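You operate a simulated robot arm through the tools that you are given. There is no shell and no other tool. Be economical: measure what you need, move in short steps, check, and stop when the job is done.

Carry out the task below with a simulated robot arm. There is one attempt and no reset: what you move stays moved.

Task
Test stud lamp 8 at RUN through socket N, then shut down.
Fine: on the stud board, move the plug from socket L into N with the lever off; lever on at 0; end with the slider at 0, lever off; leave the other plugs and the relay keys.

It is judged by the outcome, as a careful person would: the job done as asked, and still so three seconds after it is handed in. It fails if anything else is knocked over, pushed out of place, dropped, spilled or broken.

Robot
A 6-joint arm with a two-finger parallel gripper on a trunk, on a base that drives. Base frame: it is fixed to the floor where the robot stands at the start and does not move with it; the origin is under the middle of the robot, x ahead of it, y to its left, z up. Readings come in m, degrees, newtons and seconds.
With the tool pointing down near the work surface it reaches from about 0.28 to 0.8 m from the robot's upright axis, wherever it stands. Its first joint turns from -166.0 to 166.0 degrees. Places, roughly: cell box [0.5, -0.2, 0.9]; cell box lever [0.6, -0.2, 1]; cell box slider [0.4, -0.2, 0.9]; relay key eight [0.4, -0.5, 0.9]; relay key five [0.5, -0.7, 0.9]; relay key four [0.5, -0.6, 0.9]; relay key nine [0.4, -0.6, 0.9]; relay key one [0.5, -0.3, 0.9]; relay key seven [0.4, -0.4, 0.9]; relay key six [0.4, -0.3, 0.9]; relay key ten [0.4, -0.7, 0.9]; relay key three [0.5, -0.5, 0.9]; relay key two [0.5, -0.4, 0.9]; stud board [0.5, 0.1, 0.9]; stud lamp eight [-2.6, -2, 0]. Payload 3.43 kg.
Tool frame: the origin (TCP) lies between the finger pads and is the grasp point; the fingertips stand 0.034 m ahead of it; z points along the fingers, y is the line along which they close. Largest opening 0.128 m; finger width 0.024, thickness 0.012; the body of the gripper, 0.048 by 0.13 m, starts 0.096 m behind the TCP.
Orientation is told as [roll, pitch, yaw] about the base's x, y, z axes, in that order, counted from this pose: with the fingers straight down and closing along the base's y, the tool's x points along the base's -x, its y along +y and its z along -z.

Tools
- The arm moves only by the tool play_rows. Its argument "steps" is a list of rows, each a list of 7 numbers: the finger opening in mm, from 0 to 128, then the shift along the base's x, y, z in units of 200 mm (1.0 is 200 mm), then the turn, a rotation vector about the base's x, y, z in units of 90 degrees (1.0 is 90 degrees). In form: [[grip, dx, dy, dz, rx, ry, rz], ...]. A call has 1 to 8 rows; each row is the pose to reach, as a shift and turn from the pose commanded when the call began. A call with a number of a shift or a turn outside -1 to 1 is refused whole. A row lasts 0.2 s, in which the tool goes at most 0.05 m and 8.6 degrees; a call with a longer step from one row to the next is refused whole, and so is a gripper value outside its range. A pose out of reach is approached as far as the arm can. The call stops where the force on the tool passes 90 N (or 10 N more than at its start, if that is more) or the arm is blocked; 0.2 s more then pass. Each finger travels about 0.045 m/s and halts on what it meets, pressing with about 44 N; the grip force reading is that of the motor and also rises with nothing between the fingers. The clock runs only during rows and for 0.2 s after the last one: add rows that repeat a pose to give the fingers time. It gives the time, the measured TCP pose, the force on the tool (base axes), the opening and the grip force at its end, in the units of the frame above (readings bear some noise), with the torque about the TCP (base axes, N m) and any sound that the robot's microphone picked up, and new pictures: "pictures" is both (left out), scene, wrist or none.
- Cameras (640 x 400 px; columns grow to the right, rows downward): "scene" is now at [0.0078, 0.1189, 1.5041]; the picture's right is [-0.48, -0.88, 0.00], its down [-0.64, 0.35, -0.68] and it looks along [0.60, -0.33, -0.73] (base axes); focal length 267 px, centre (320, 200). "wrist" rides on the gripper at [0.076, -0.011, -0.16] in the tool frame; the picture's right is [0.15, 0.99, 0.00], its down [-0.88, 0.13, -0.46] and it looks along [-0.45, 0.07, 0.89] (tool axes); focal length 234 px, centre (320, 200). There is no depth. A picture from a camera that has moved, and an enlarged one, comes with that camera's place and axes in the base frame and with its lens.
- base_move(legs): drives the robot by 1 to 6 legs, each [ahead, turn to the left] in m and degrees, along the robot's own axes; the way and the turn of a leg run together, so that a leg with both is an arc; at most 1.5 m and 180 degrees a leg. The arm and the cameras ride along, it lands a little off, and it stops where it bumps. It gives what a move gives, and a new picture of the scene camera.
- pan_tilt(pan, tilt): turns the head with the scene camera to pan (to the left, within 155 degrees either way) and tilt (down, from -29 to 69), counted from straight ahead of the robot. It gives what a move gives, and a new picture of the scene camera.
- enlarge(camera, box): a new picture of the part [left, top, right, bottom] of that camera's present view, enlarged. It takes no simulated time.
- finish_job(): hands the job in; it is judged then, once.

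Go step by step. Nothing tells you exact positions but the pictures and the camera data: compare them with the known pose of the tool, close in by small moves and look again before you grip or let go. The budget is 120 turns and 260 pictures, counting those below and the enlarged ones. Unless the task says otherwise, let go and move clear before handing in, and close with one line.

The tools are called after "Emit:" as a command line: name --pt "numbers of a row" for each row, then --argument value for the rest, lists and objects as JSON in quotes. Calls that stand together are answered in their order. play_rows: Moves the arm, as the interface text tells. Its arguments: {"type":"object","properties":{"steps":{"type":"array","items":{"type":"array","items":{"type":"number"}}},"pictures":{"type":"string","enum":["both","scene","wrist","none"]}},"required":["steps"]} The other tools are called the same way: base_move (legs) drives the base; pan_tilt (pan, tilt) turns the head that bears the scene camera; enlarge (camera, box) takes an enlarged picture of a part of a camera's view; finish_job () hands the job in.

At the start:

```text
t: 0.0
ee_pos: [0.3075, -0.2219, 1.2578]
tcp_rot: [0.1, 0.0, 0.1]
ft_force: [-0.2, 0.1, 0.4]
torque: [0.0, 0.0, 0.01]
gripper_width: 0.128
grip_force: 0.1
robot x, y, heading: [-0.0031, -0.0003, 0.1]
head pan, tilt: [-28.8, 47.1]
```

scene: 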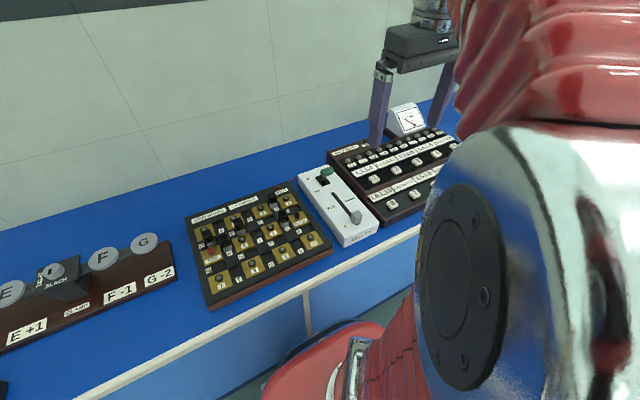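
wrist: 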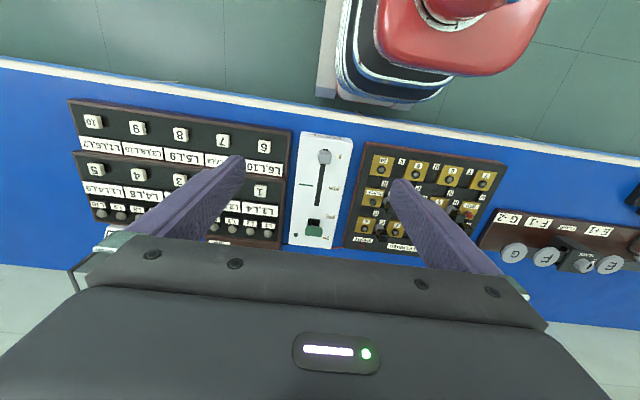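

I see a stud board left of a white cell box, with relay keys to its right. I'll enlarge to read labels.

Emit:
enlarge --camera "scene" --box '[180, 160, 390, 310]'

Emit:
enlarge --camera "wrist" --box '[280, 120, 520, 270]'

Emit:
enlarge --camera "wrist" --box '[60, 90, 300, 250]'

```text
2.67 times, centred on (285, 235) of scene
camera zoom: at [0.0078, 0.1189, 1.5041], right [-0.48, -0.88, 0.0], down [-0.64, 0.35, -0.68], along [0.6, -0.33, -0.73], focal length 712 px, centre (413, 107)
```

zoom: 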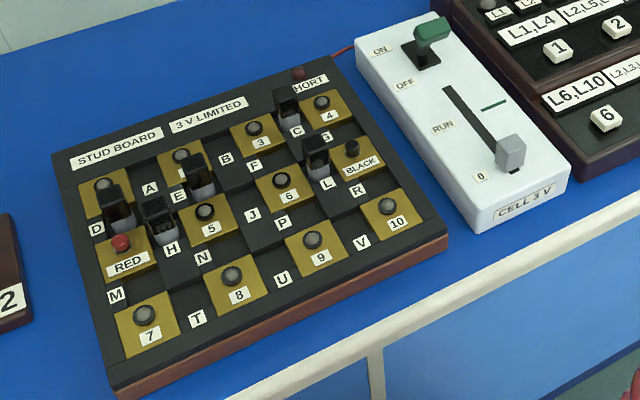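

```text
2.67 times, centred on (400, 195) of wrist
camera zoom: at [0.2311, -0.2333, 1.4171], right [-0.15, 0.99, 0.0], down [0.88, 0.13, 0.46], along [0.45, 0.07, -0.89], focal length 624 px, centre (107, 213)
```

zoom: 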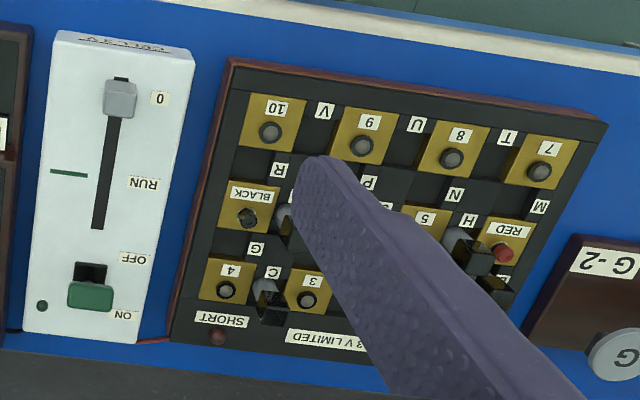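

```text
2.50 times, centred on (180, 170) of wrist
camera zoom: at [0.2311, -0.2333, 1.4171], right [-0.15, 0.99, 0.0], down [0.88, 0.13, 0.46], along [0.45, 0.07, -0.89], focal length 585 px, centre (670, 275)
```

zoom: 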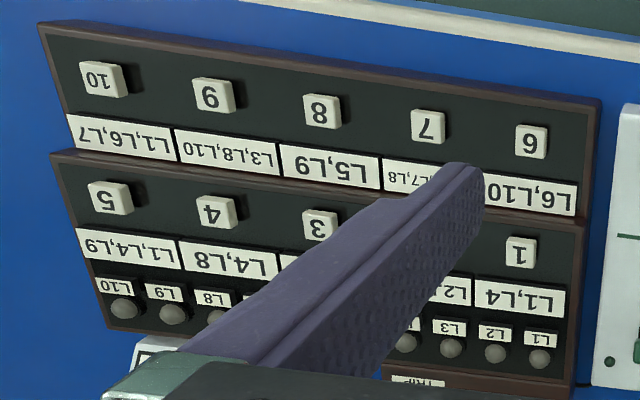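

The lever's state is unclear and the plugs are partly hidden. I'll move the arm so that the wrist camera looks at the stud board.

Emit:
play_rows --pt "128 0 0.24 0 0 0 0" --pt "128 0 0.48 0 0 0 0" --pt "128 0 0.72 0 0 0 0" --pt "128 0 0.96 0 0 0 0" --pt "128 0 0.96 0 0 0 0"

Emit:
enlarge --camera "wrist" --box '[200, 80, 440, 230]'

```text
t: 1.2
ee_pos: [0.3063, -0.0264, 1.2595]
tcp_rot: [0.0, -0.1, -0.1]
ft_force: [-0.1, 1.2, 0.4]
torque: [0.03, -0.02, 0.0]
gripper_width: 0.1281
grip_force: 0.1
robot x, y, heading: [-0.0024, 0.0021, -0.0]
head pan, tilt: [-28.8, 47.1]
camera scene: at [0.0078, 0.1189, 1.5041], right [-0.48, -0.88, 0.0], down [-0.64, 0.35, -0.68], along [0.6, -0.33, -0.73], focal length 267 px, centre (320, 200)
camera wrist: at [0.2304, -0.0384, 1.4176], right [-0.15, 0.99, 0.0], down [0.88, 0.13, 0.46], along [0.45, 0.07, -0.89], focal length 234 px, centre (320, 200)
```

scene: 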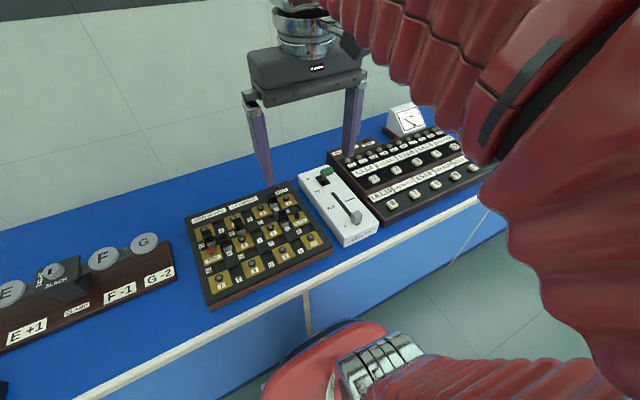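
wrist: 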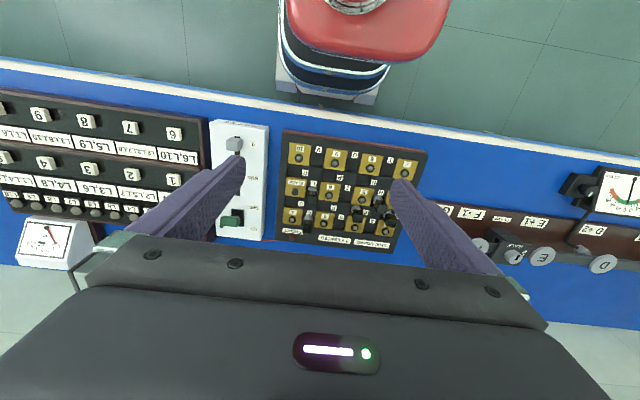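

```text
2.67 times, centred on (320, 155) of wrist
camera zoom: at [0.2304, -0.0384, 1.4176], right [-0.15, 0.99, 0.0], down [0.88, 0.13, 0.46], along [0.45, 0.07, -0.89], focal length 624 px, centre (320, 320)
```

zoom: 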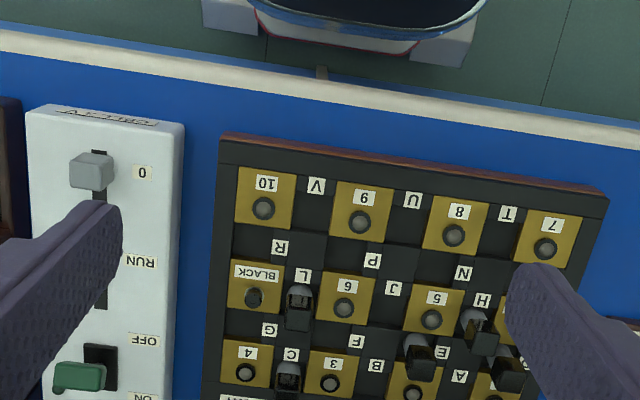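

The plugs sit at L, C, E, H and D; N is the gap between studs 8 and 5. I'll go closer to see the plug's shape and the lever.

Emit:
play_rows --pt "128 0.0 0.1 -0.2 0 0 0" --pt "128 0.0 0.2 -0.4 0 0 0" --pt "128 0.0 0.2 -0.6 0 0 0" --pt "128 0.0 0.2 -0.8 0 0 0" --pt "128 0 0.2 -0.8 0 0 0"

Emit:
enlarge --camera "wrist" --box '[200, 80, 440, 230]'

Emit:
enlarge --camera "scene" --box '[280, 150, 400, 225]'

```text
t: 2.4
ee_pos: [0.3056, 0.0114, 1.0986]
tcp_rot: [0.0, 0.1, 0.1]
ft_force: [-1.2, -0.9, -0.4]
torque: [0.02, -0.01, 0.0]
gripper_width: 0.128
grip_force: 0.1
robot x, y, heading: [-0.0014, 0.0005, 0.2]
head pan, tilt: [-28.8, 47.1]
camera scene: at [0.0077, 0.1189, 1.5041], right [-0.48, -0.88, 0.0], down [-0.64, 0.35, -0.68], along [0.6, -0.33, -0.73], focal length 267 px, centre (320, 200)
camera wrist: at [0.2291, -0.0002, 1.2581], right [-0.15, 0.99, 0.0], down [0.88, 0.13, 0.46], along [0.45, 0.07, -0.89], focal length 234 px, centre (320, 200)
```

scene: 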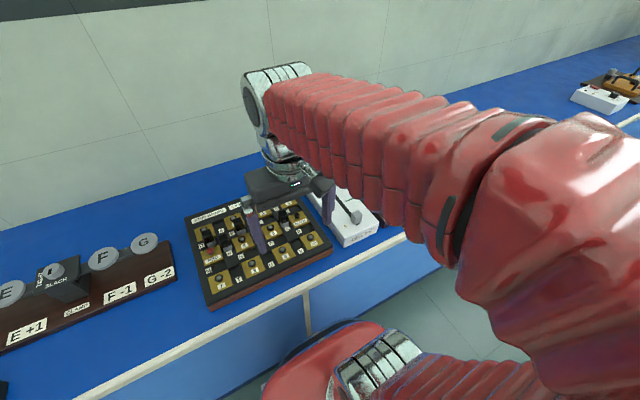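
wrist: 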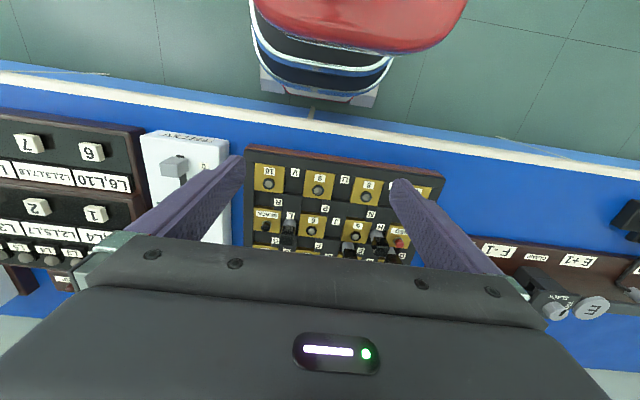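

```text
2.67 times, centred on (320, 155) of wrist
camera zoom: at [0.2291, -0.0002, 1.2581], right [-0.15, 0.99, 0.0], down [0.88, 0.13, 0.46], along [0.45, 0.07, -0.89], focal length 624 px, centre (320, 320)
```

zoom: 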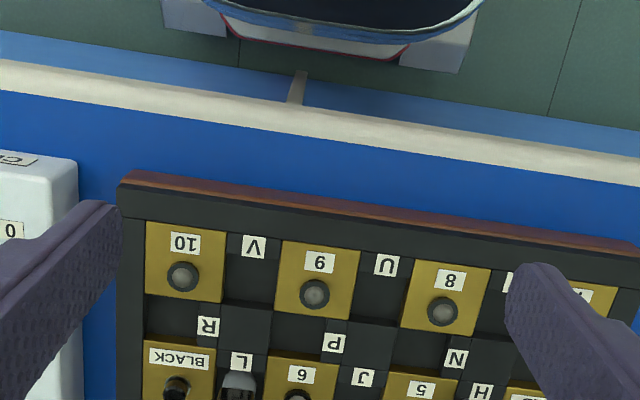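

```text
5.33 times, centred on (340, 188) of scene
camera zoom: at [0.0077, 0.1189, 1.5041], right [-0.48, -0.88, 0.0], down [-0.64, 0.35, -0.68], along [0.6, -0.33, -0.73], focal length 1423 px, centre (213, 267)
```

zoom: 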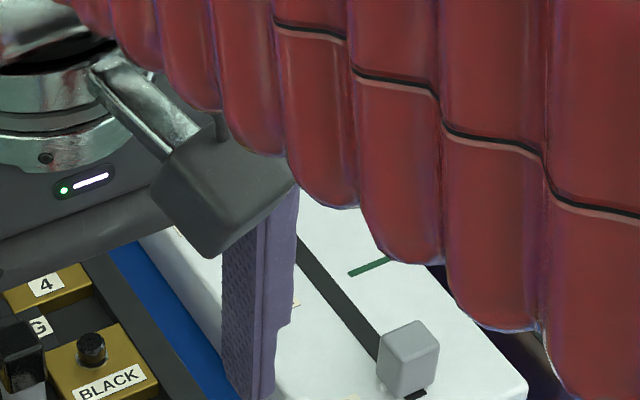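

I need to look from further out; moving the hand ahead so that the view between the fingers falls on plug L and socket N.

Emit:
play_rows --pt "128 0.2 0 0 0 0 0" --pt "128 0.4 0 0 0 0 0" --pt "128 0.6 0 0 0 0 0" --pt "128 0.8 0 0 0 0 0" --pt "128 0.8 0 0 0 0 0"

Emit:
enlarge --camera "wrist" --box '[200, 80, 440, 230]'

Emit:
enlarge --camera "wrist" --box '[80, 120, 240, 220]'

```text
t: 3.6
ee_pos: [0.4673, 0.0119, 1.0964]
tcp_rot: [0.0, 0.0, 0.0]
ft_force: [-0.6, 0.2, 0.1]
torque: [0.0, 0.01, -0.01]
gripper_width: 0.1278
grip_force: 0.1
robot x, y, heading: [-0.0005, 0.0025, 0.1]
head pan, tilt: [-28.8, 47.1]
camera scene: at [0.008, 0.1189, 1.5041], right [-0.48, -0.88, 0.0], down [-0.64, 0.35, -0.68], along [0.6, -0.33, -0.73], focal length 267 px, centre (320, 200)
camera wrist: at [0.391, -0.0003, 1.2561], right [-0.15, 0.99, 0.0], down [0.88, 0.13, 0.46], along [0.45, 0.07, -0.89], focal length 234 px, centre (320, 200)
```

scene: 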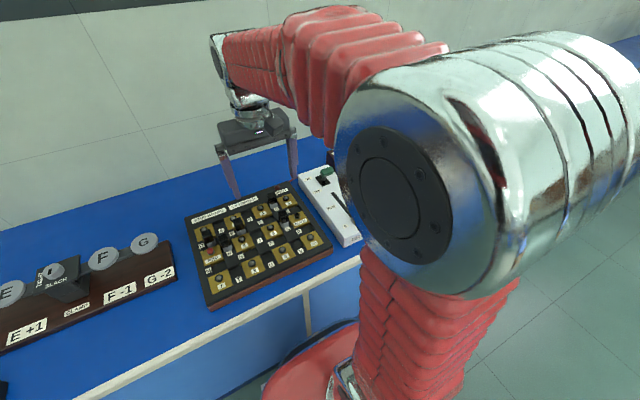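
wrist: 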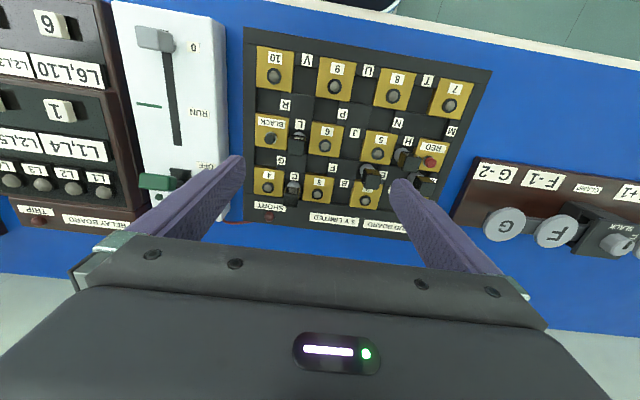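

```text
2.67 times, centred on (320, 155) of wrist
camera zoom: at [0.391, -0.0003, 1.2561], right [-0.15, 0.99, 0.0], down [0.88, 0.13, 0.46], along [0.45, 0.07, -0.89], focal length 624 px, centre (320, 320)
```

zoom: 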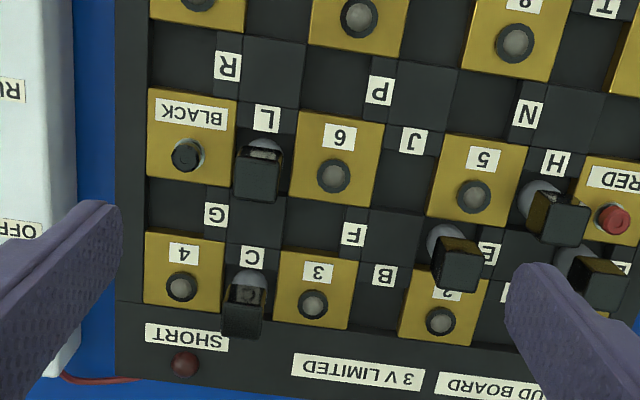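

```text
4.00 times, centred on (160, 170) of wrist
camera zoom: at [0.391, -0.0003, 1.2561], right [-0.15, 0.99, 0.0], down [0.88, 0.13, 0.46], along [0.45, 0.07, -0.89], focal length 937 px, centre (960, 320)
```

zoom: 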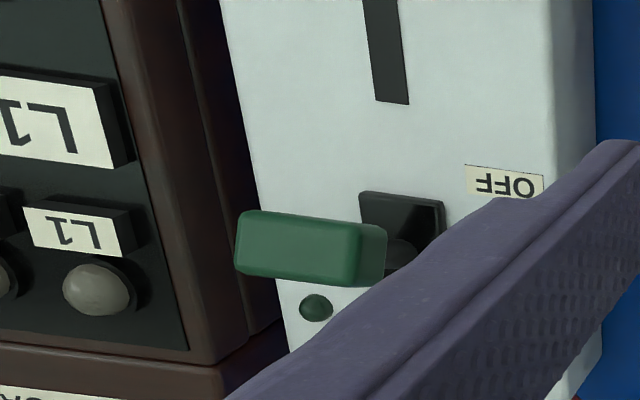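

Emit:
enlarge --camera "wrist" --box '[350, 80, 430, 130]'

Emit:
enlarge --camera "wrist" --box '[260, 110, 340, 160]'

```text
8.00 times, centred on (390, 105) of wrist
camera zoom: at [0.391, -0.0003, 1.2561], right [-0.15, 0.99, 0.0], down [0.88, 0.13, 0.46], along [0.45, 0.07, -0.89], focal length 1873 px, centre (-240, 960)
```

zoom: 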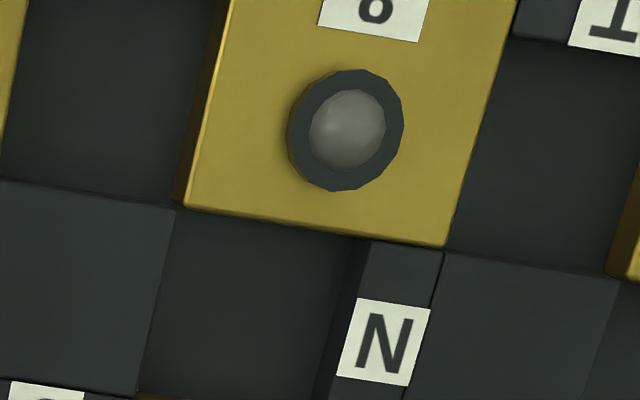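

```text
8.00 times, centred on (300, 135) of wrist
camera zoom: at [0.391, -0.0003, 1.2561], right [-0.15, 0.99, 0.0], down [0.88, 0.13, 0.46], along [0.45, 0.07, -0.89], focal length 1873 px, centre (480, 720)
```

zoom: 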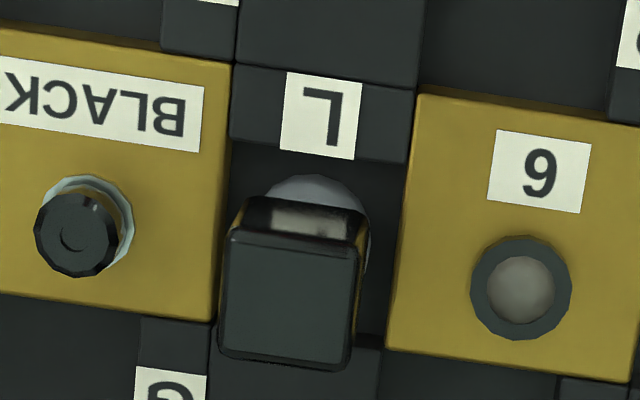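

The plug has a square handle (~22 mm, top z≈0.94) on a round base at about (0.476, -0.019); socket N is a recessed well at about (0.431, 0.099). Next I inspect the lever.

Emit:
play_rows --pt "128 0.12 -0.2 0.1 0 0 0" --pt "128 0.24 -0.4 0.1 0 0 0" --pt "128 0.36 -0.6 0.1 0 0 0" --pt "128 0.48 -0.8 0.1 0 0 0" --pt "128 0.5 -0.98 0.1 0 0 0" --pt "128 0.5 -0.98 0.1 0 0 0"

Emit:
enlarge --camera "wrist" --box '[200, 80, 440, 230]'

Emit:
enlarge --camera "scene" --box '[280, 150, 400, 225]'

```text
refused: row 1 steps farther than a row can; nothing moved
```

```text
2.67 times, centred on (320, 155) of wrist
camera zoom: at [0.391, -0.0003, 1.2561], right [-0.15, 0.99, 0.0], down [0.88, 0.13, 0.46], along [0.45, 0.07, -0.89], focal length 624 px, centre (320, 320)
```

zoom: 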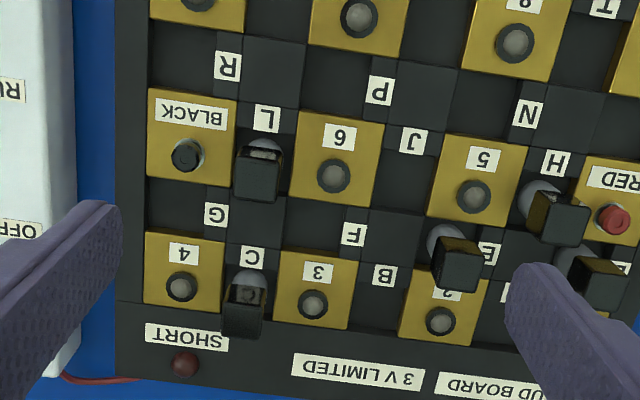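

```text
5.33 times, centred on (340, 188) of scene
camera zoom: at [0.008, 0.1189, 1.5041], right [-0.48, -0.88, 0.0], down [-0.64, 0.35, -0.68], along [0.6, -0.33, -0.73], focal length 1423 px, centre (213, 267)
```

zoom: 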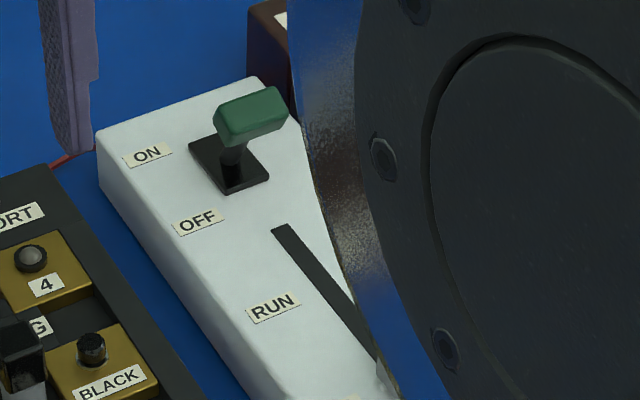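

Emit:
play_rows --pt "128 0.1 -0.2 0.1 0 0 0" --pt "128 0.2 -0.4 0.1 0 0 0" --pt "128 0.3 -0.6 0.1 0 0 0" --pt "128 0.4 -0.8 0.1 0 0 0" --pt "128 0.5 -0.98 0.1 0 0 0" --pt "128 0.5 -0.98 0.1 0 0 0"

Emit:
enlarge --camera "wrist" --box '[200, 80, 440, 230]'

Emit:
enlarge --camera "scene" --box '[280, 150, 400, 225]'

```text
t: 5.0
ee_pos: [0.5662, -0.1863, 1.1168]
tcp_rot: [0.0, -0.1, 0.0]
ft_force: [-0.7, 0.5, 0.1]
torque: [0.01, 0.0, 0.03]
gripper_width: 0.1284
grip_force: 0.1
robot x, y, heading: [-0.0027, -0.0008, 0.2]
head pan, tilt: [-28.8, 47.1]
camera scene: at [0.0081, 0.1189, 1.5041], right [-0.48, -0.88, 0.0], down [-0.64, 0.35, -0.68], along [0.6, -0.33, -0.73], focal length 267 px, centre (320, 200)
camera wrist: at [0.4897, -0.1971, 1.2772], right [-0.15, 0.99, 0.0], down [0.88, 0.13, 0.46], along [0.45, 0.07, -0.89], focal length 234 px, centre (320, 200)
```

scene: 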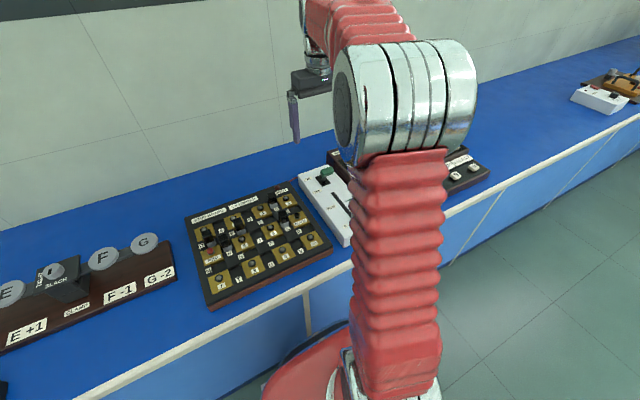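
wrist: 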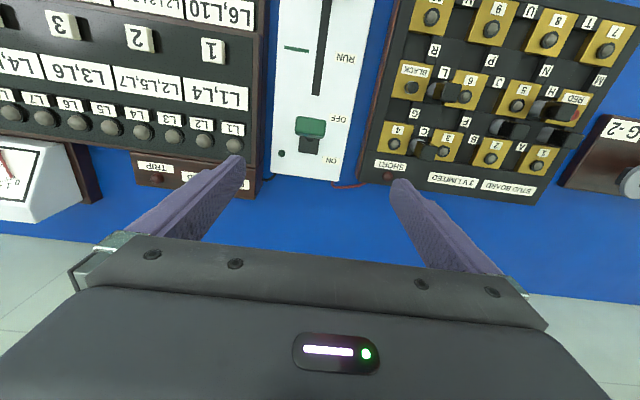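

```text
2.67 times, centred on (320, 155) of wrist
camera zoom: at [0.4897, -0.1971, 1.2772], right [-0.15, 0.99, 0.0], down [0.88, 0.13, 0.46], along [0.45, 0.07, -0.89], focal length 624 px, centre (320, 320)
```

zoom: 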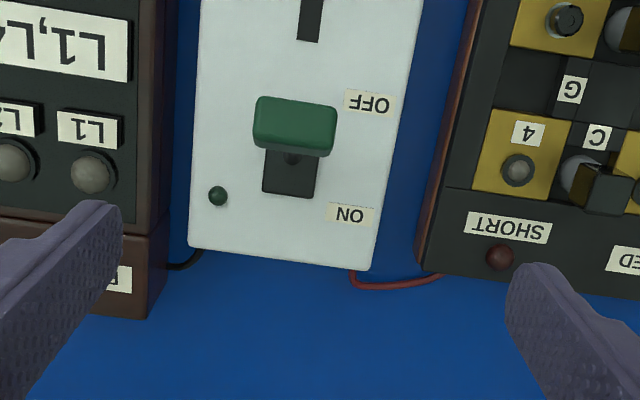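

```text
5.33 times, centred on (340, 188) of scene
camera zoom: at [0.0081, 0.1189, 1.5041], right [-0.48, -0.88, 0.0], down [-0.64, 0.35, -0.68], along [0.6, -0.33, -0.73], focal length 1423 px, centre (213, 267)
```

zoom: 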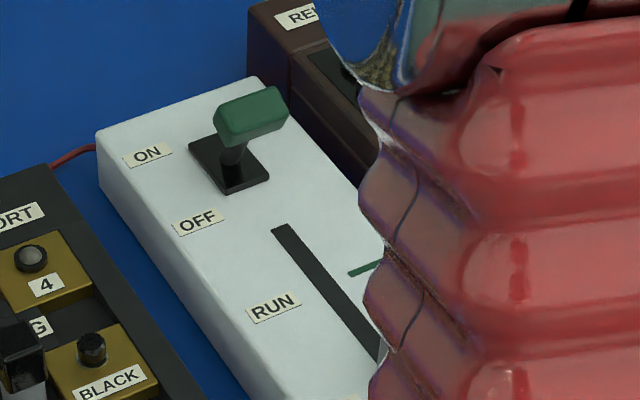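

The lever leans toward OFF (knob at about x 0.544, plate at 0.585) and the slider is at 0, so I can move the plug now. Going above plug L with the fingers narrowed.

Emit:
play_rows --pt "100 -0.11 0.2 0 0 0 0" --pt "80 -0.22 0.4 0 0 0 0" --pt "70 -0.33 0.6 0 0 0 0" --pt "60 -0.45 0.8 0 0 0 0" --pt "50 -0.45 0.836 -0.2 0 0 0" --pt "40 -0.45 0.836 -0.4 0 0 0" --pt "40 -0.45 0.836 -0.5 0 0 0" --pt "40 -0.45 0.836 -0.5 0 0 0"

Emit:
enlarge --camera "wrist" --box '[220, 110, 420, 235]'

Emit:
enlarge --camera "scene" --box '[180, 160, 340, 260]'

```text
t: 6.8
ee_pos: [0.4767, -0.0187, 1.0166]
tcp_rot: [0.0, 0.0, 0.0]
ft_force: [1.0, -0.5, 0.0]
torque: [-0.02, 0.02, 0.0]
gripper_width: 0.0398
grip_force: 0.0
robot x, y, heading: [-0.001, 0.0005, -0.1]
head pan, tilt: [-28.8, 47.1]
camera scene: at [0.008, 0.1189, 1.5041], right [-0.48, -0.88, 0.0], down [-0.64, 0.35, -0.68], along [0.6, -0.33, -0.73], focal length 267 px, centre (320, 200)
camera wrist: at [0.4005, -0.0293, 1.1767], right [-0.15, 0.99, 0.0], down [0.88, 0.13, 0.46], along [0.45, 0.07, -0.89], focal length 234 px, centre (320, 200)
```

scene: 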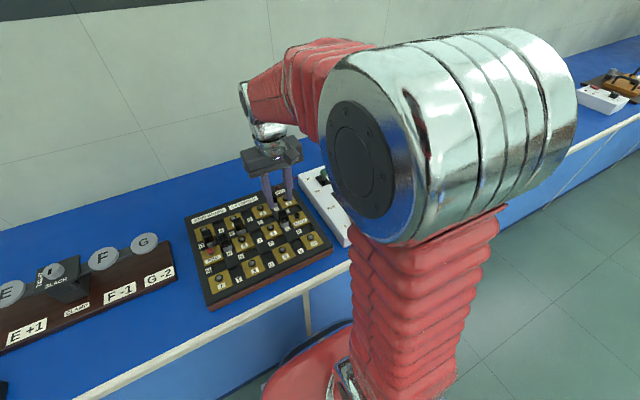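
wrist: 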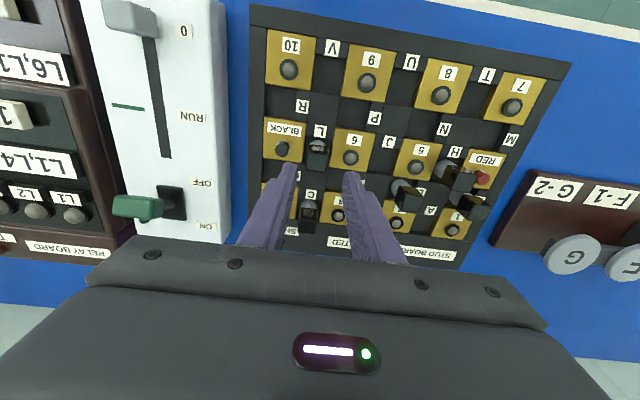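

```text
3.20 times, centred on (320, 172) of wrist
camera zoom: at [0.4005, -0.0293, 1.1767], right [-0.15, 0.99, 0.0], down [0.88, 0.13, 0.46], along [0.45, 0.07, -0.89], focal length 749 px, centre (320, 288)
```

zoom: 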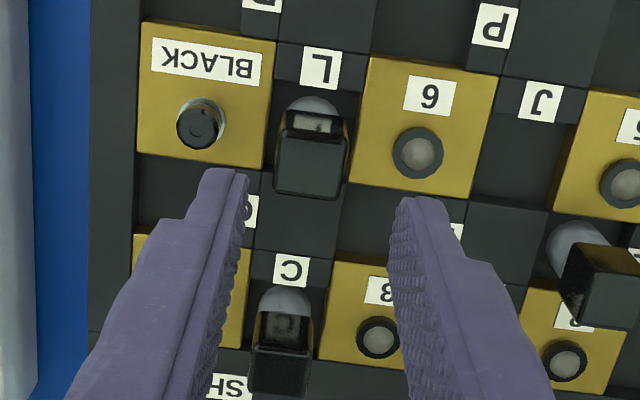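

```text
4.00 times, centred on (260, 210) of scene
camera zoom: at [0.008, 0.1189, 1.5041], right [-0.48, -0.88, 0.0], down [-0.64, 0.35, -0.68], along [0.6, -0.33, -0.73], focal length 1067 px, centre (560, 160)
```

zoom: 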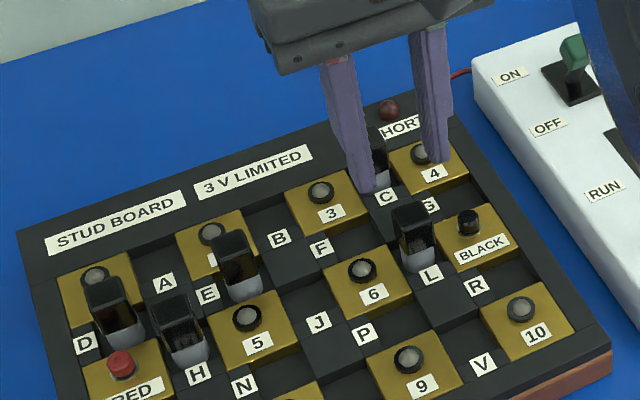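

Alignment looks good; I descend until the tips are beside the handle top, then look.

Emit:
play_rows --pt "40 0.005 -0.004 -0.15 0 0 0" --pt "40 0.005 -0.004 -0.28 0 0 0" --pt "40 0.005 -0.004 -0.33 0 0 0" --pt "40 0.005 -0.004 -0.33 0 0 0"

Emit:
enlarge --camera "wrist" --box '[240, 130, 400, 230]'

Emit:
enlarge --camera "scene" --box '[220, 160, 340, 235]'

```text
t: 7.8
ee_pos: [0.4772, -0.0179, 0.9511]
tcp_rot: [-0.1, -0.1, -0.1]
ft_force: [-0.4, 0.3, -0.6]
torque: [0.0, 0.01, -0.01]
gripper_width: 0.0402
grip_force: 0.0
robot x, y, heading: [-0.0005, -0.003, -0.0]
head pan, tilt: [-28.8, 47.1]
camera scene: at [0.0081, 0.1189, 1.5041], right [-0.48, -0.88, 0.0], down [-0.64, 0.35, -0.68], along [0.6, -0.33, -0.73], focal length 267 px, centre (320, 200)
camera wrist: at [0.4016, -0.0307, 1.1121], right [-0.15, 0.99, 0.0], down [0.88, 0.13, 0.46], along [0.45, 0.07, -0.89], focal length 234 px, centre (320, 200)
```

scene: 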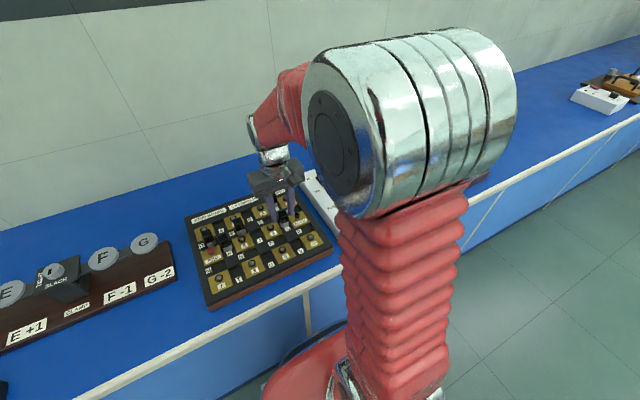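
wrist: 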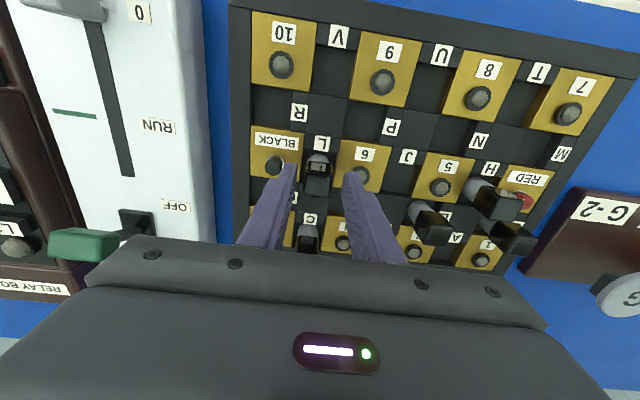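

```text
4.00 times, centred on (320, 180) of wrist
camera zoom: at [0.4016, -0.0307, 1.1121], right [-0.15, 0.99, 0.0], down [0.88, 0.13, 0.46], along [0.45, 0.07, -0.89], focal length 937 px, centre (320, 280)
```

zoom: 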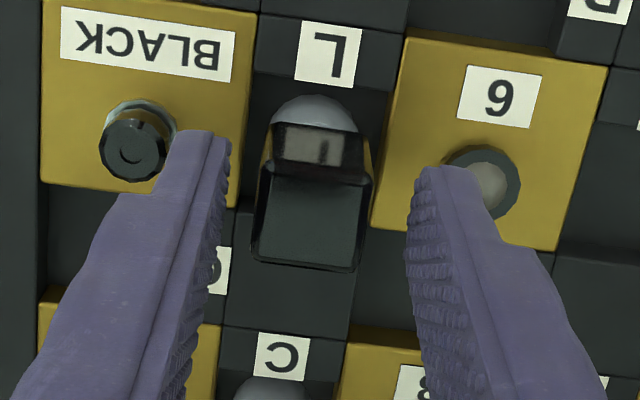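

```text
5.33 times, centred on (280, 198) of scene
camera zoom: at [0.0081, 0.1189, 1.5041], right [-0.48, -0.88, 0.0], down [-0.64, 0.35, -0.68], along [0.6, -0.33, -0.73], focal length 1423 px, centre (533, 213)
```

zoom: 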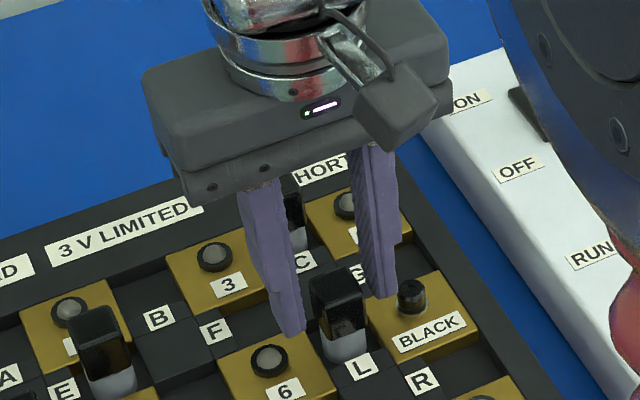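

The handle sits between the fingers. I narrow to 34 mm to clear the BLACK post, go down, and grip.

Emit:
play_rows --pt "34 0.005 -0.006 0 0 0 0" --pt "34 0.008 -0.006 -0.05 0 0 0" --pt "34 0.008 -0.006 -0.095 0 0 0" --pt "34 0.008 -0.006 -0.095 0 0 0" --pt "10 0.008 -0.006 -0.095 0 0 0" --pt "10 0.008 -0.006 -0.095 0 0 0" --pt "10 0.008 -0.006 -0.095 0 0 0"

Emit:
enlarge --camera "wrist" --box '[240, 130, 400, 230]'

Emit:
enlarge --camera "scene" --box '[220, 160, 340, 235]'

```text
t: 9.4
ee_pos: [0.4779, -0.0212, 0.9336]
tcp_rot: [-0.1, 0.0, 0.0]
ft_force: [-0.6, -1.2, -1.2]
torque: [0.0, 0.0, 0.02]
gripper_width: 0.0233
grip_force: 43.9
robot x, y, heading: [0.0053, 0.0017, 0.0]
head pan, tilt: [-28.8, 47.1]
camera scene: at [0.0081, 0.1189, 1.5041], right [-0.48, -0.88, 0.0], down [-0.64, 0.35, -0.68], along [0.6, -0.33, -0.73], focal length 267 px, centre (320, 200)
camera wrist: at [0.4027, -0.0323, 1.0934], right [-0.15, 0.99, 0.0], down [0.88, 0.13, 0.46], along [0.45, 0.07, -0.89], focal length 234 px, centre (320, 200)
```

scene: 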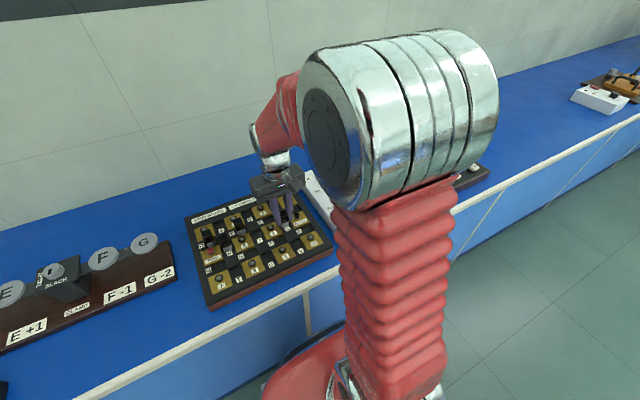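
wrist: 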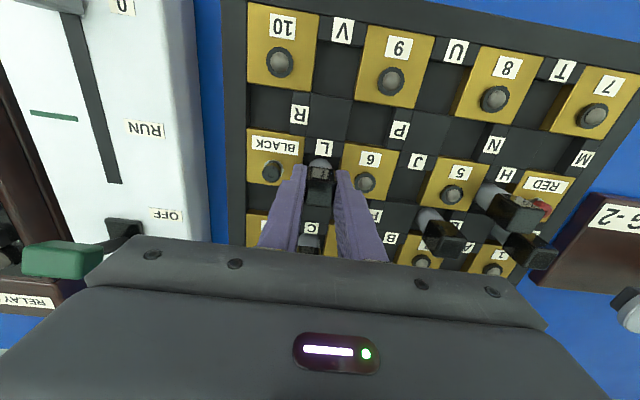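

```text
4.00 times, centred on (320, 180) of wrist
camera zoom: at [0.4027, -0.0323, 1.0934], right [-0.15, 0.99, 0.0], down [0.88, 0.13, 0.46], along [0.45, 0.07, -0.89], focal length 937 px, centre (320, 280)
```

zoom: 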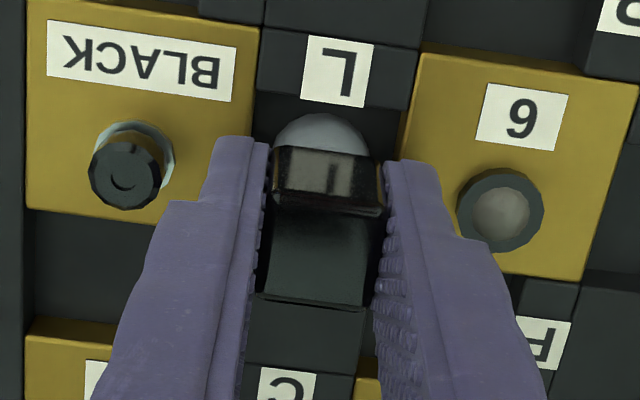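

```text
5.33 times, centred on (280, 198) of scene
camera zoom: at [0.0081, 0.1189, 1.5041], right [-0.48, -0.88, 0.0], down [-0.64, 0.35, -0.68], along [0.6, -0.33, -0.73], focal length 1423 px, centre (533, 213)
```

zoom: 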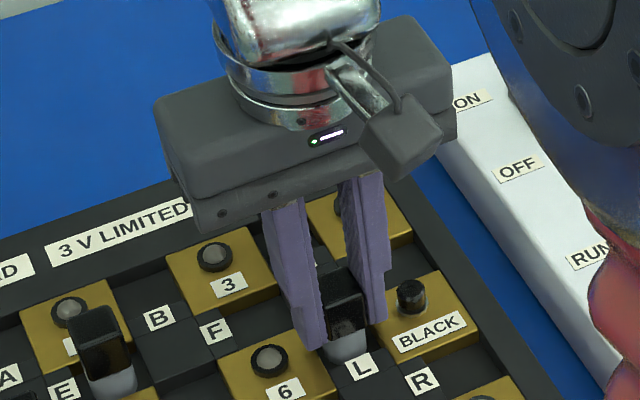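

Gripped at 23 mm. Lifting straight up.

Emit:
play_rows --pt "10 0 0 0.05 0 0 0" --pt "10 0 0 0.15 0 0 0" --pt "10 0 0 0.3 0 0 0" --pt "10 0 0 0.4 0 0 0" --pt "10 0 0 0.4 0 0 0"

Emit:
enlarge --camera "wrist" --box '[240, 100, 400, 200]'

Emit:
enlarge --camera "scene" --box '[220, 160, 340, 235]'

```text
t: 10.6
ee_pos: [0.48, -0.0209, 1.0133]
tcp_rot: [0.1, 0.0, 0.1]
ft_force: [0.5, -0.2, -2.1]
torque: [-0.01, 0.0, 0.01]
gripper_width: 0.0229
grip_force: 44.7
robot x, y, heading: [-0.0012, -0.0017, 0.1]
head pan, tilt: [-28.8, 47.1]
camera scene: at [0.0081, 0.1189, 1.5041], right [-0.48, -0.88, 0.0], down [-0.64, 0.35, -0.68], along [0.6, -0.33, -0.73], focal length 267 px, centre (320, 200)
camera wrist: at [0.4037, -0.0331, 1.1732], right [-0.15, 0.99, 0.0], down [0.88, 0.13, 0.46], along [0.45, 0.07, -0.89], focal length 234 px, centre (320, 200)
```

scene: 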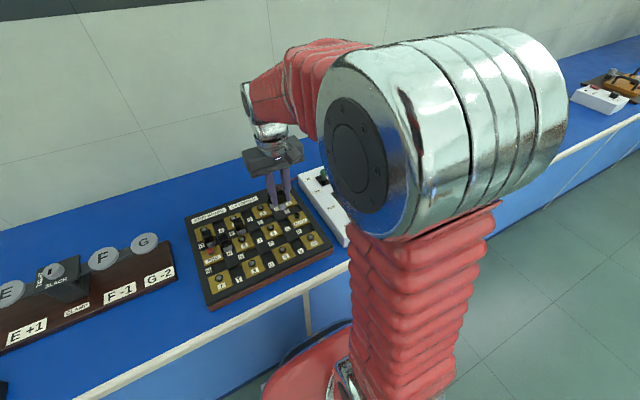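
wrist: 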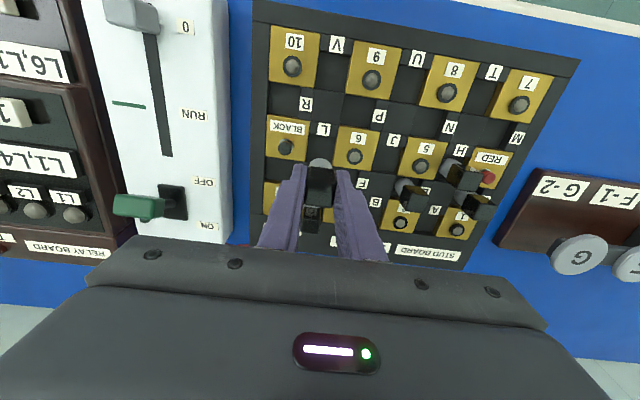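

```text
4.00 times, centred on (320, 150) of wrist
camera zoom: at [0.4037, -0.0331, 1.1732], right [-0.15, 0.99, 0.0], down [0.88, 0.13, 0.46], along [0.45, 0.07, -0.89], focal length 937 px, centre (320, 400)
```

zoom: 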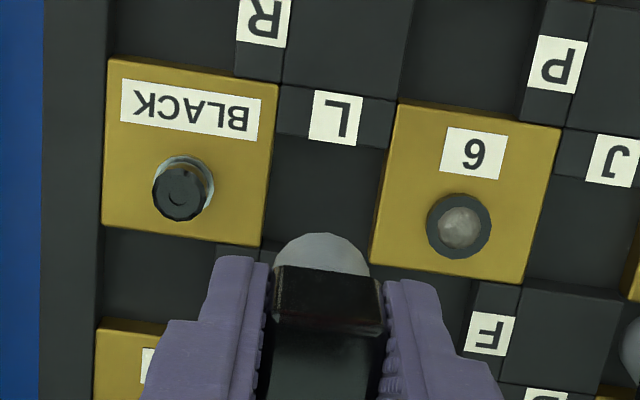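

```text
5.33 times, centred on (280, 198) of scene
camera zoom: at [0.0081, 0.1189, 1.5041], right [-0.48, -0.88, 0.0], down [-0.64, 0.35, -0.68], along [0.6, -0.33, -0.73], focal length 1423 px, centre (533, 213)
```

zoom: 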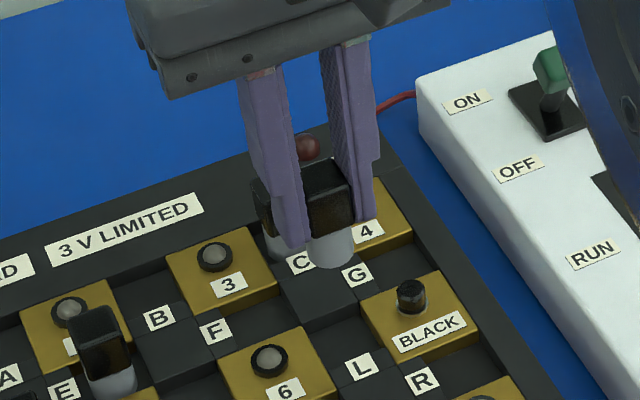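

The plug is out and L is empty. Moving over N at the same height and checking.

Emit:
play_rows --pt "10 -0.08 0.2 0 0 0 0" --pt "10 -0.16 0.4 0 0 0 0" --pt "10 -0.25 0.593 0 0 0 0" --pt "10 -0.25 0.593 0 0 0 0"

Emit:
enlarge --camera "wrist" --box '[240, 100, 400, 200]'

Emit:
enlarge --camera "scene" --box '[180, 190, 300, 265]'

```text
t: 11.6
ee_pos: [0.4297, 0.097, 1.0125]
tcp_rot: [-0.2, -0.1, 0.0]
ft_force: [-0.2, 0.3, -0.1]
torque: [-0.01, 0.0, -0.01]
gripper_width: 0.0228
grip_force: 44.0
robot x, y, heading: [-0.0, 0.0031, -0.1]
head pan, tilt: [-28.8, 47.1]
camera scene: at [0.008, 0.1189, 1.5041], right [-0.48, -0.88, 0.0], down [-0.64, 0.35, -0.68], along [0.6, -0.33, -0.73], focal length 267 px, centre (320, 200)
camera wrist: at [0.3529, 0.0866, 1.1726], right [-0.15, 0.99, 0.0], down [0.88, 0.13, 0.46], along [0.45, 0.07, -0.89], focal length 234 px, centre (320, 200)
```

scene: 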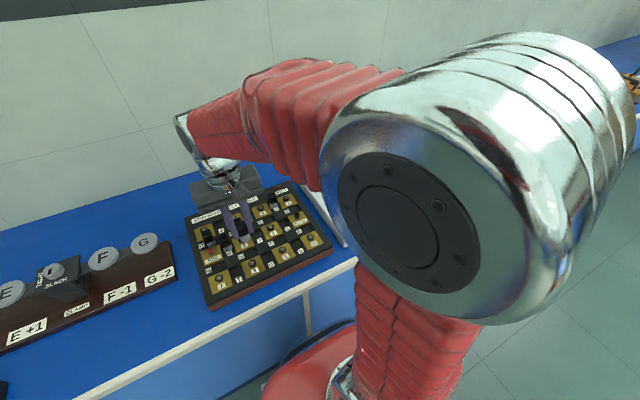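
wrist: 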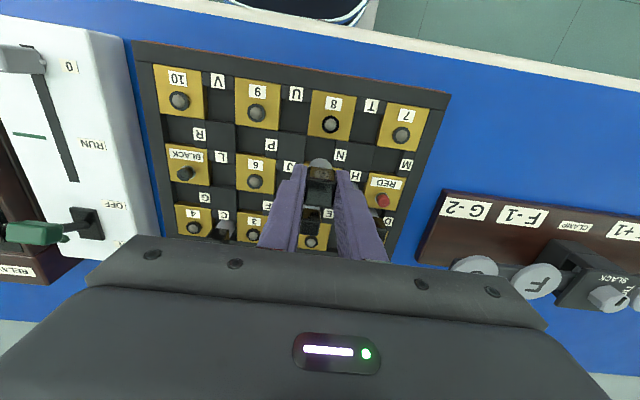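

```text
4.00 times, centred on (320, 150) of wrist
camera zoom: at [0.3529, 0.0866, 1.1726], right [-0.15, 0.99, 0.0], down [0.88, 0.13, 0.46], along [0.45, 0.07, -0.89], focal length 937 px, centre (320, 400)
```

zoom: 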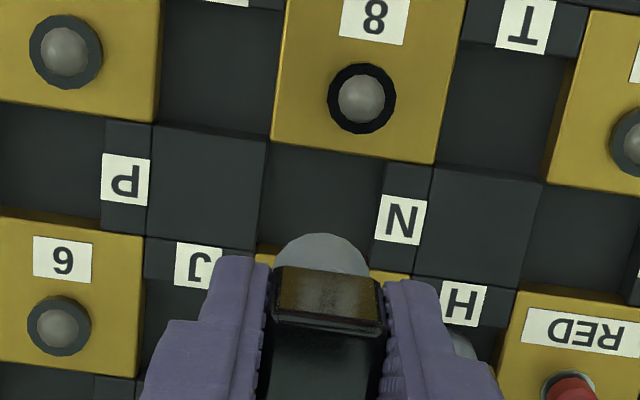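

```text
5.33 times, centred on (240, 228) of scene
camera zoom: at [0.008, 0.1189, 1.5041], right [-0.48, -0.88, 0.0], down [-0.64, 0.35, -0.68], along [0.6, -0.33, -0.73], focal length 1423 px, centre (747, 53)
```

zoom: 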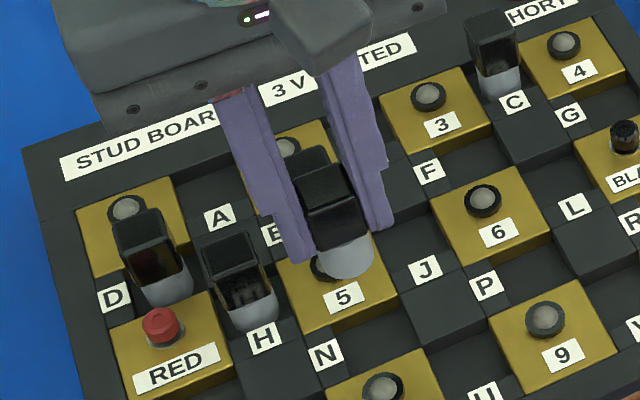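

The plug is within about 1–2 mm of the N well centre. I lower partway and check again.

Emit:
play_rows --pt "10 0.005 0.002 -0.15 0 0 0" --pt "10 0.005 0.002 -0.28 0 0 0" --pt "10 0.005 0.002 -0.28 0 0 0"

Emit:
enlarge --camera "wrist" --box '[240, 110, 400, 210]'

Emit:
enlarge --camera "scene" --box '[180, 190, 300, 265]'

```text
t: 12.4
ee_pos: [0.4303, 0.0994, 0.9564]
tcp_rot: [0.0, 0.0, 0.1]
ft_force: [-0.3, -1.0, -2.1]
torque: [0.02, 0.04, 0.01]
gripper_width: 0.023
grip_force: 44.2
robot x, y, heading: [-0.0016, -0.0019, 0.0]
head pan, tilt: [-28.8, 47.1]
camera scene: at [0.008, 0.1189, 1.5041], right [-0.48, -0.88, 0.0], down [-0.64, 0.35, -0.68], along [0.6, -0.33, -0.73], focal length 267 px, centre (320, 200)
camera wrist: at [0.3535, 0.0877, 1.1164], right [-0.15, 0.99, 0.0], down [0.88, 0.13, 0.46], along [0.45, 0.07, -0.89], focal length 234 px, centre (320, 200)
```

scene: 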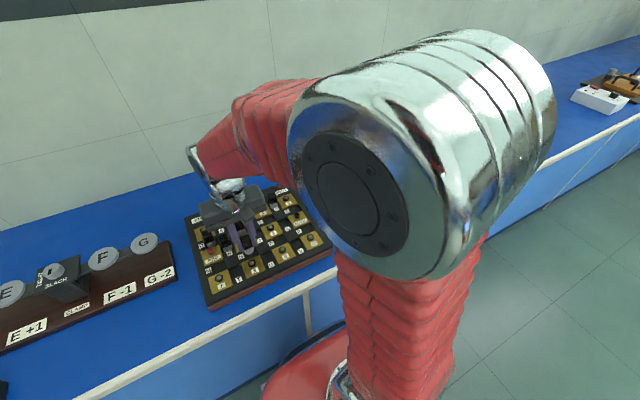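
wrist: 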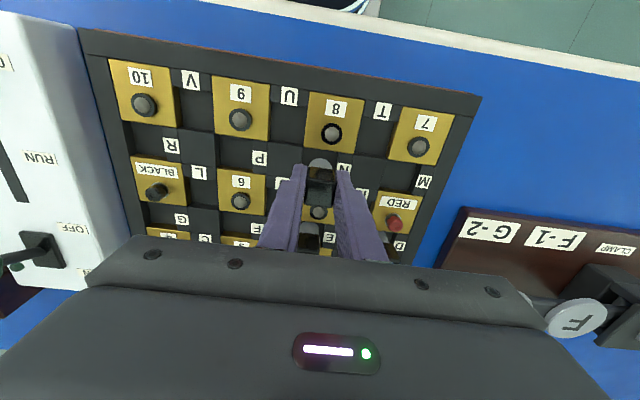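

```text
4.00 times, centred on (320, 160) of wrist
camera zoom: at [0.3535, 0.0877, 1.1164], right [-0.15, 0.99, 0.0], down [0.88, 0.13, 0.46], along [0.45, 0.07, -0.89], focal length 937 px, centre (320, 360)
```

zoom: 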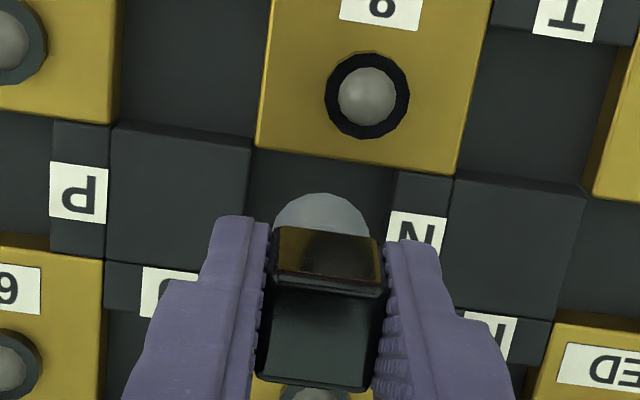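

```text
5.33 times, centred on (240, 228) of scene
camera zoom: at [0.008, 0.1189, 1.5041], right [-0.48, -0.88, 0.0], down [-0.64, 0.35, -0.68], along [0.6, -0.33, -0.73], focal length 1423 px, centre (747, 53)
```

zoom: 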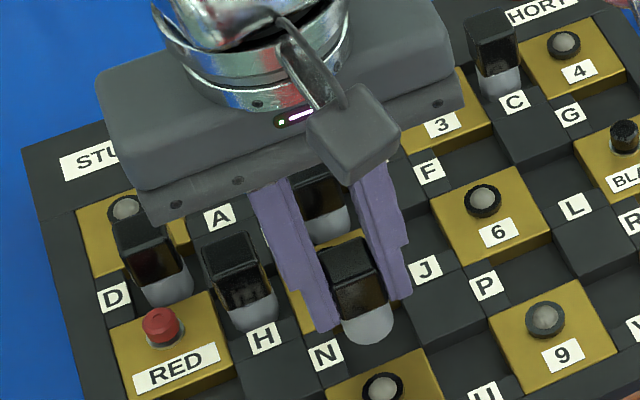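

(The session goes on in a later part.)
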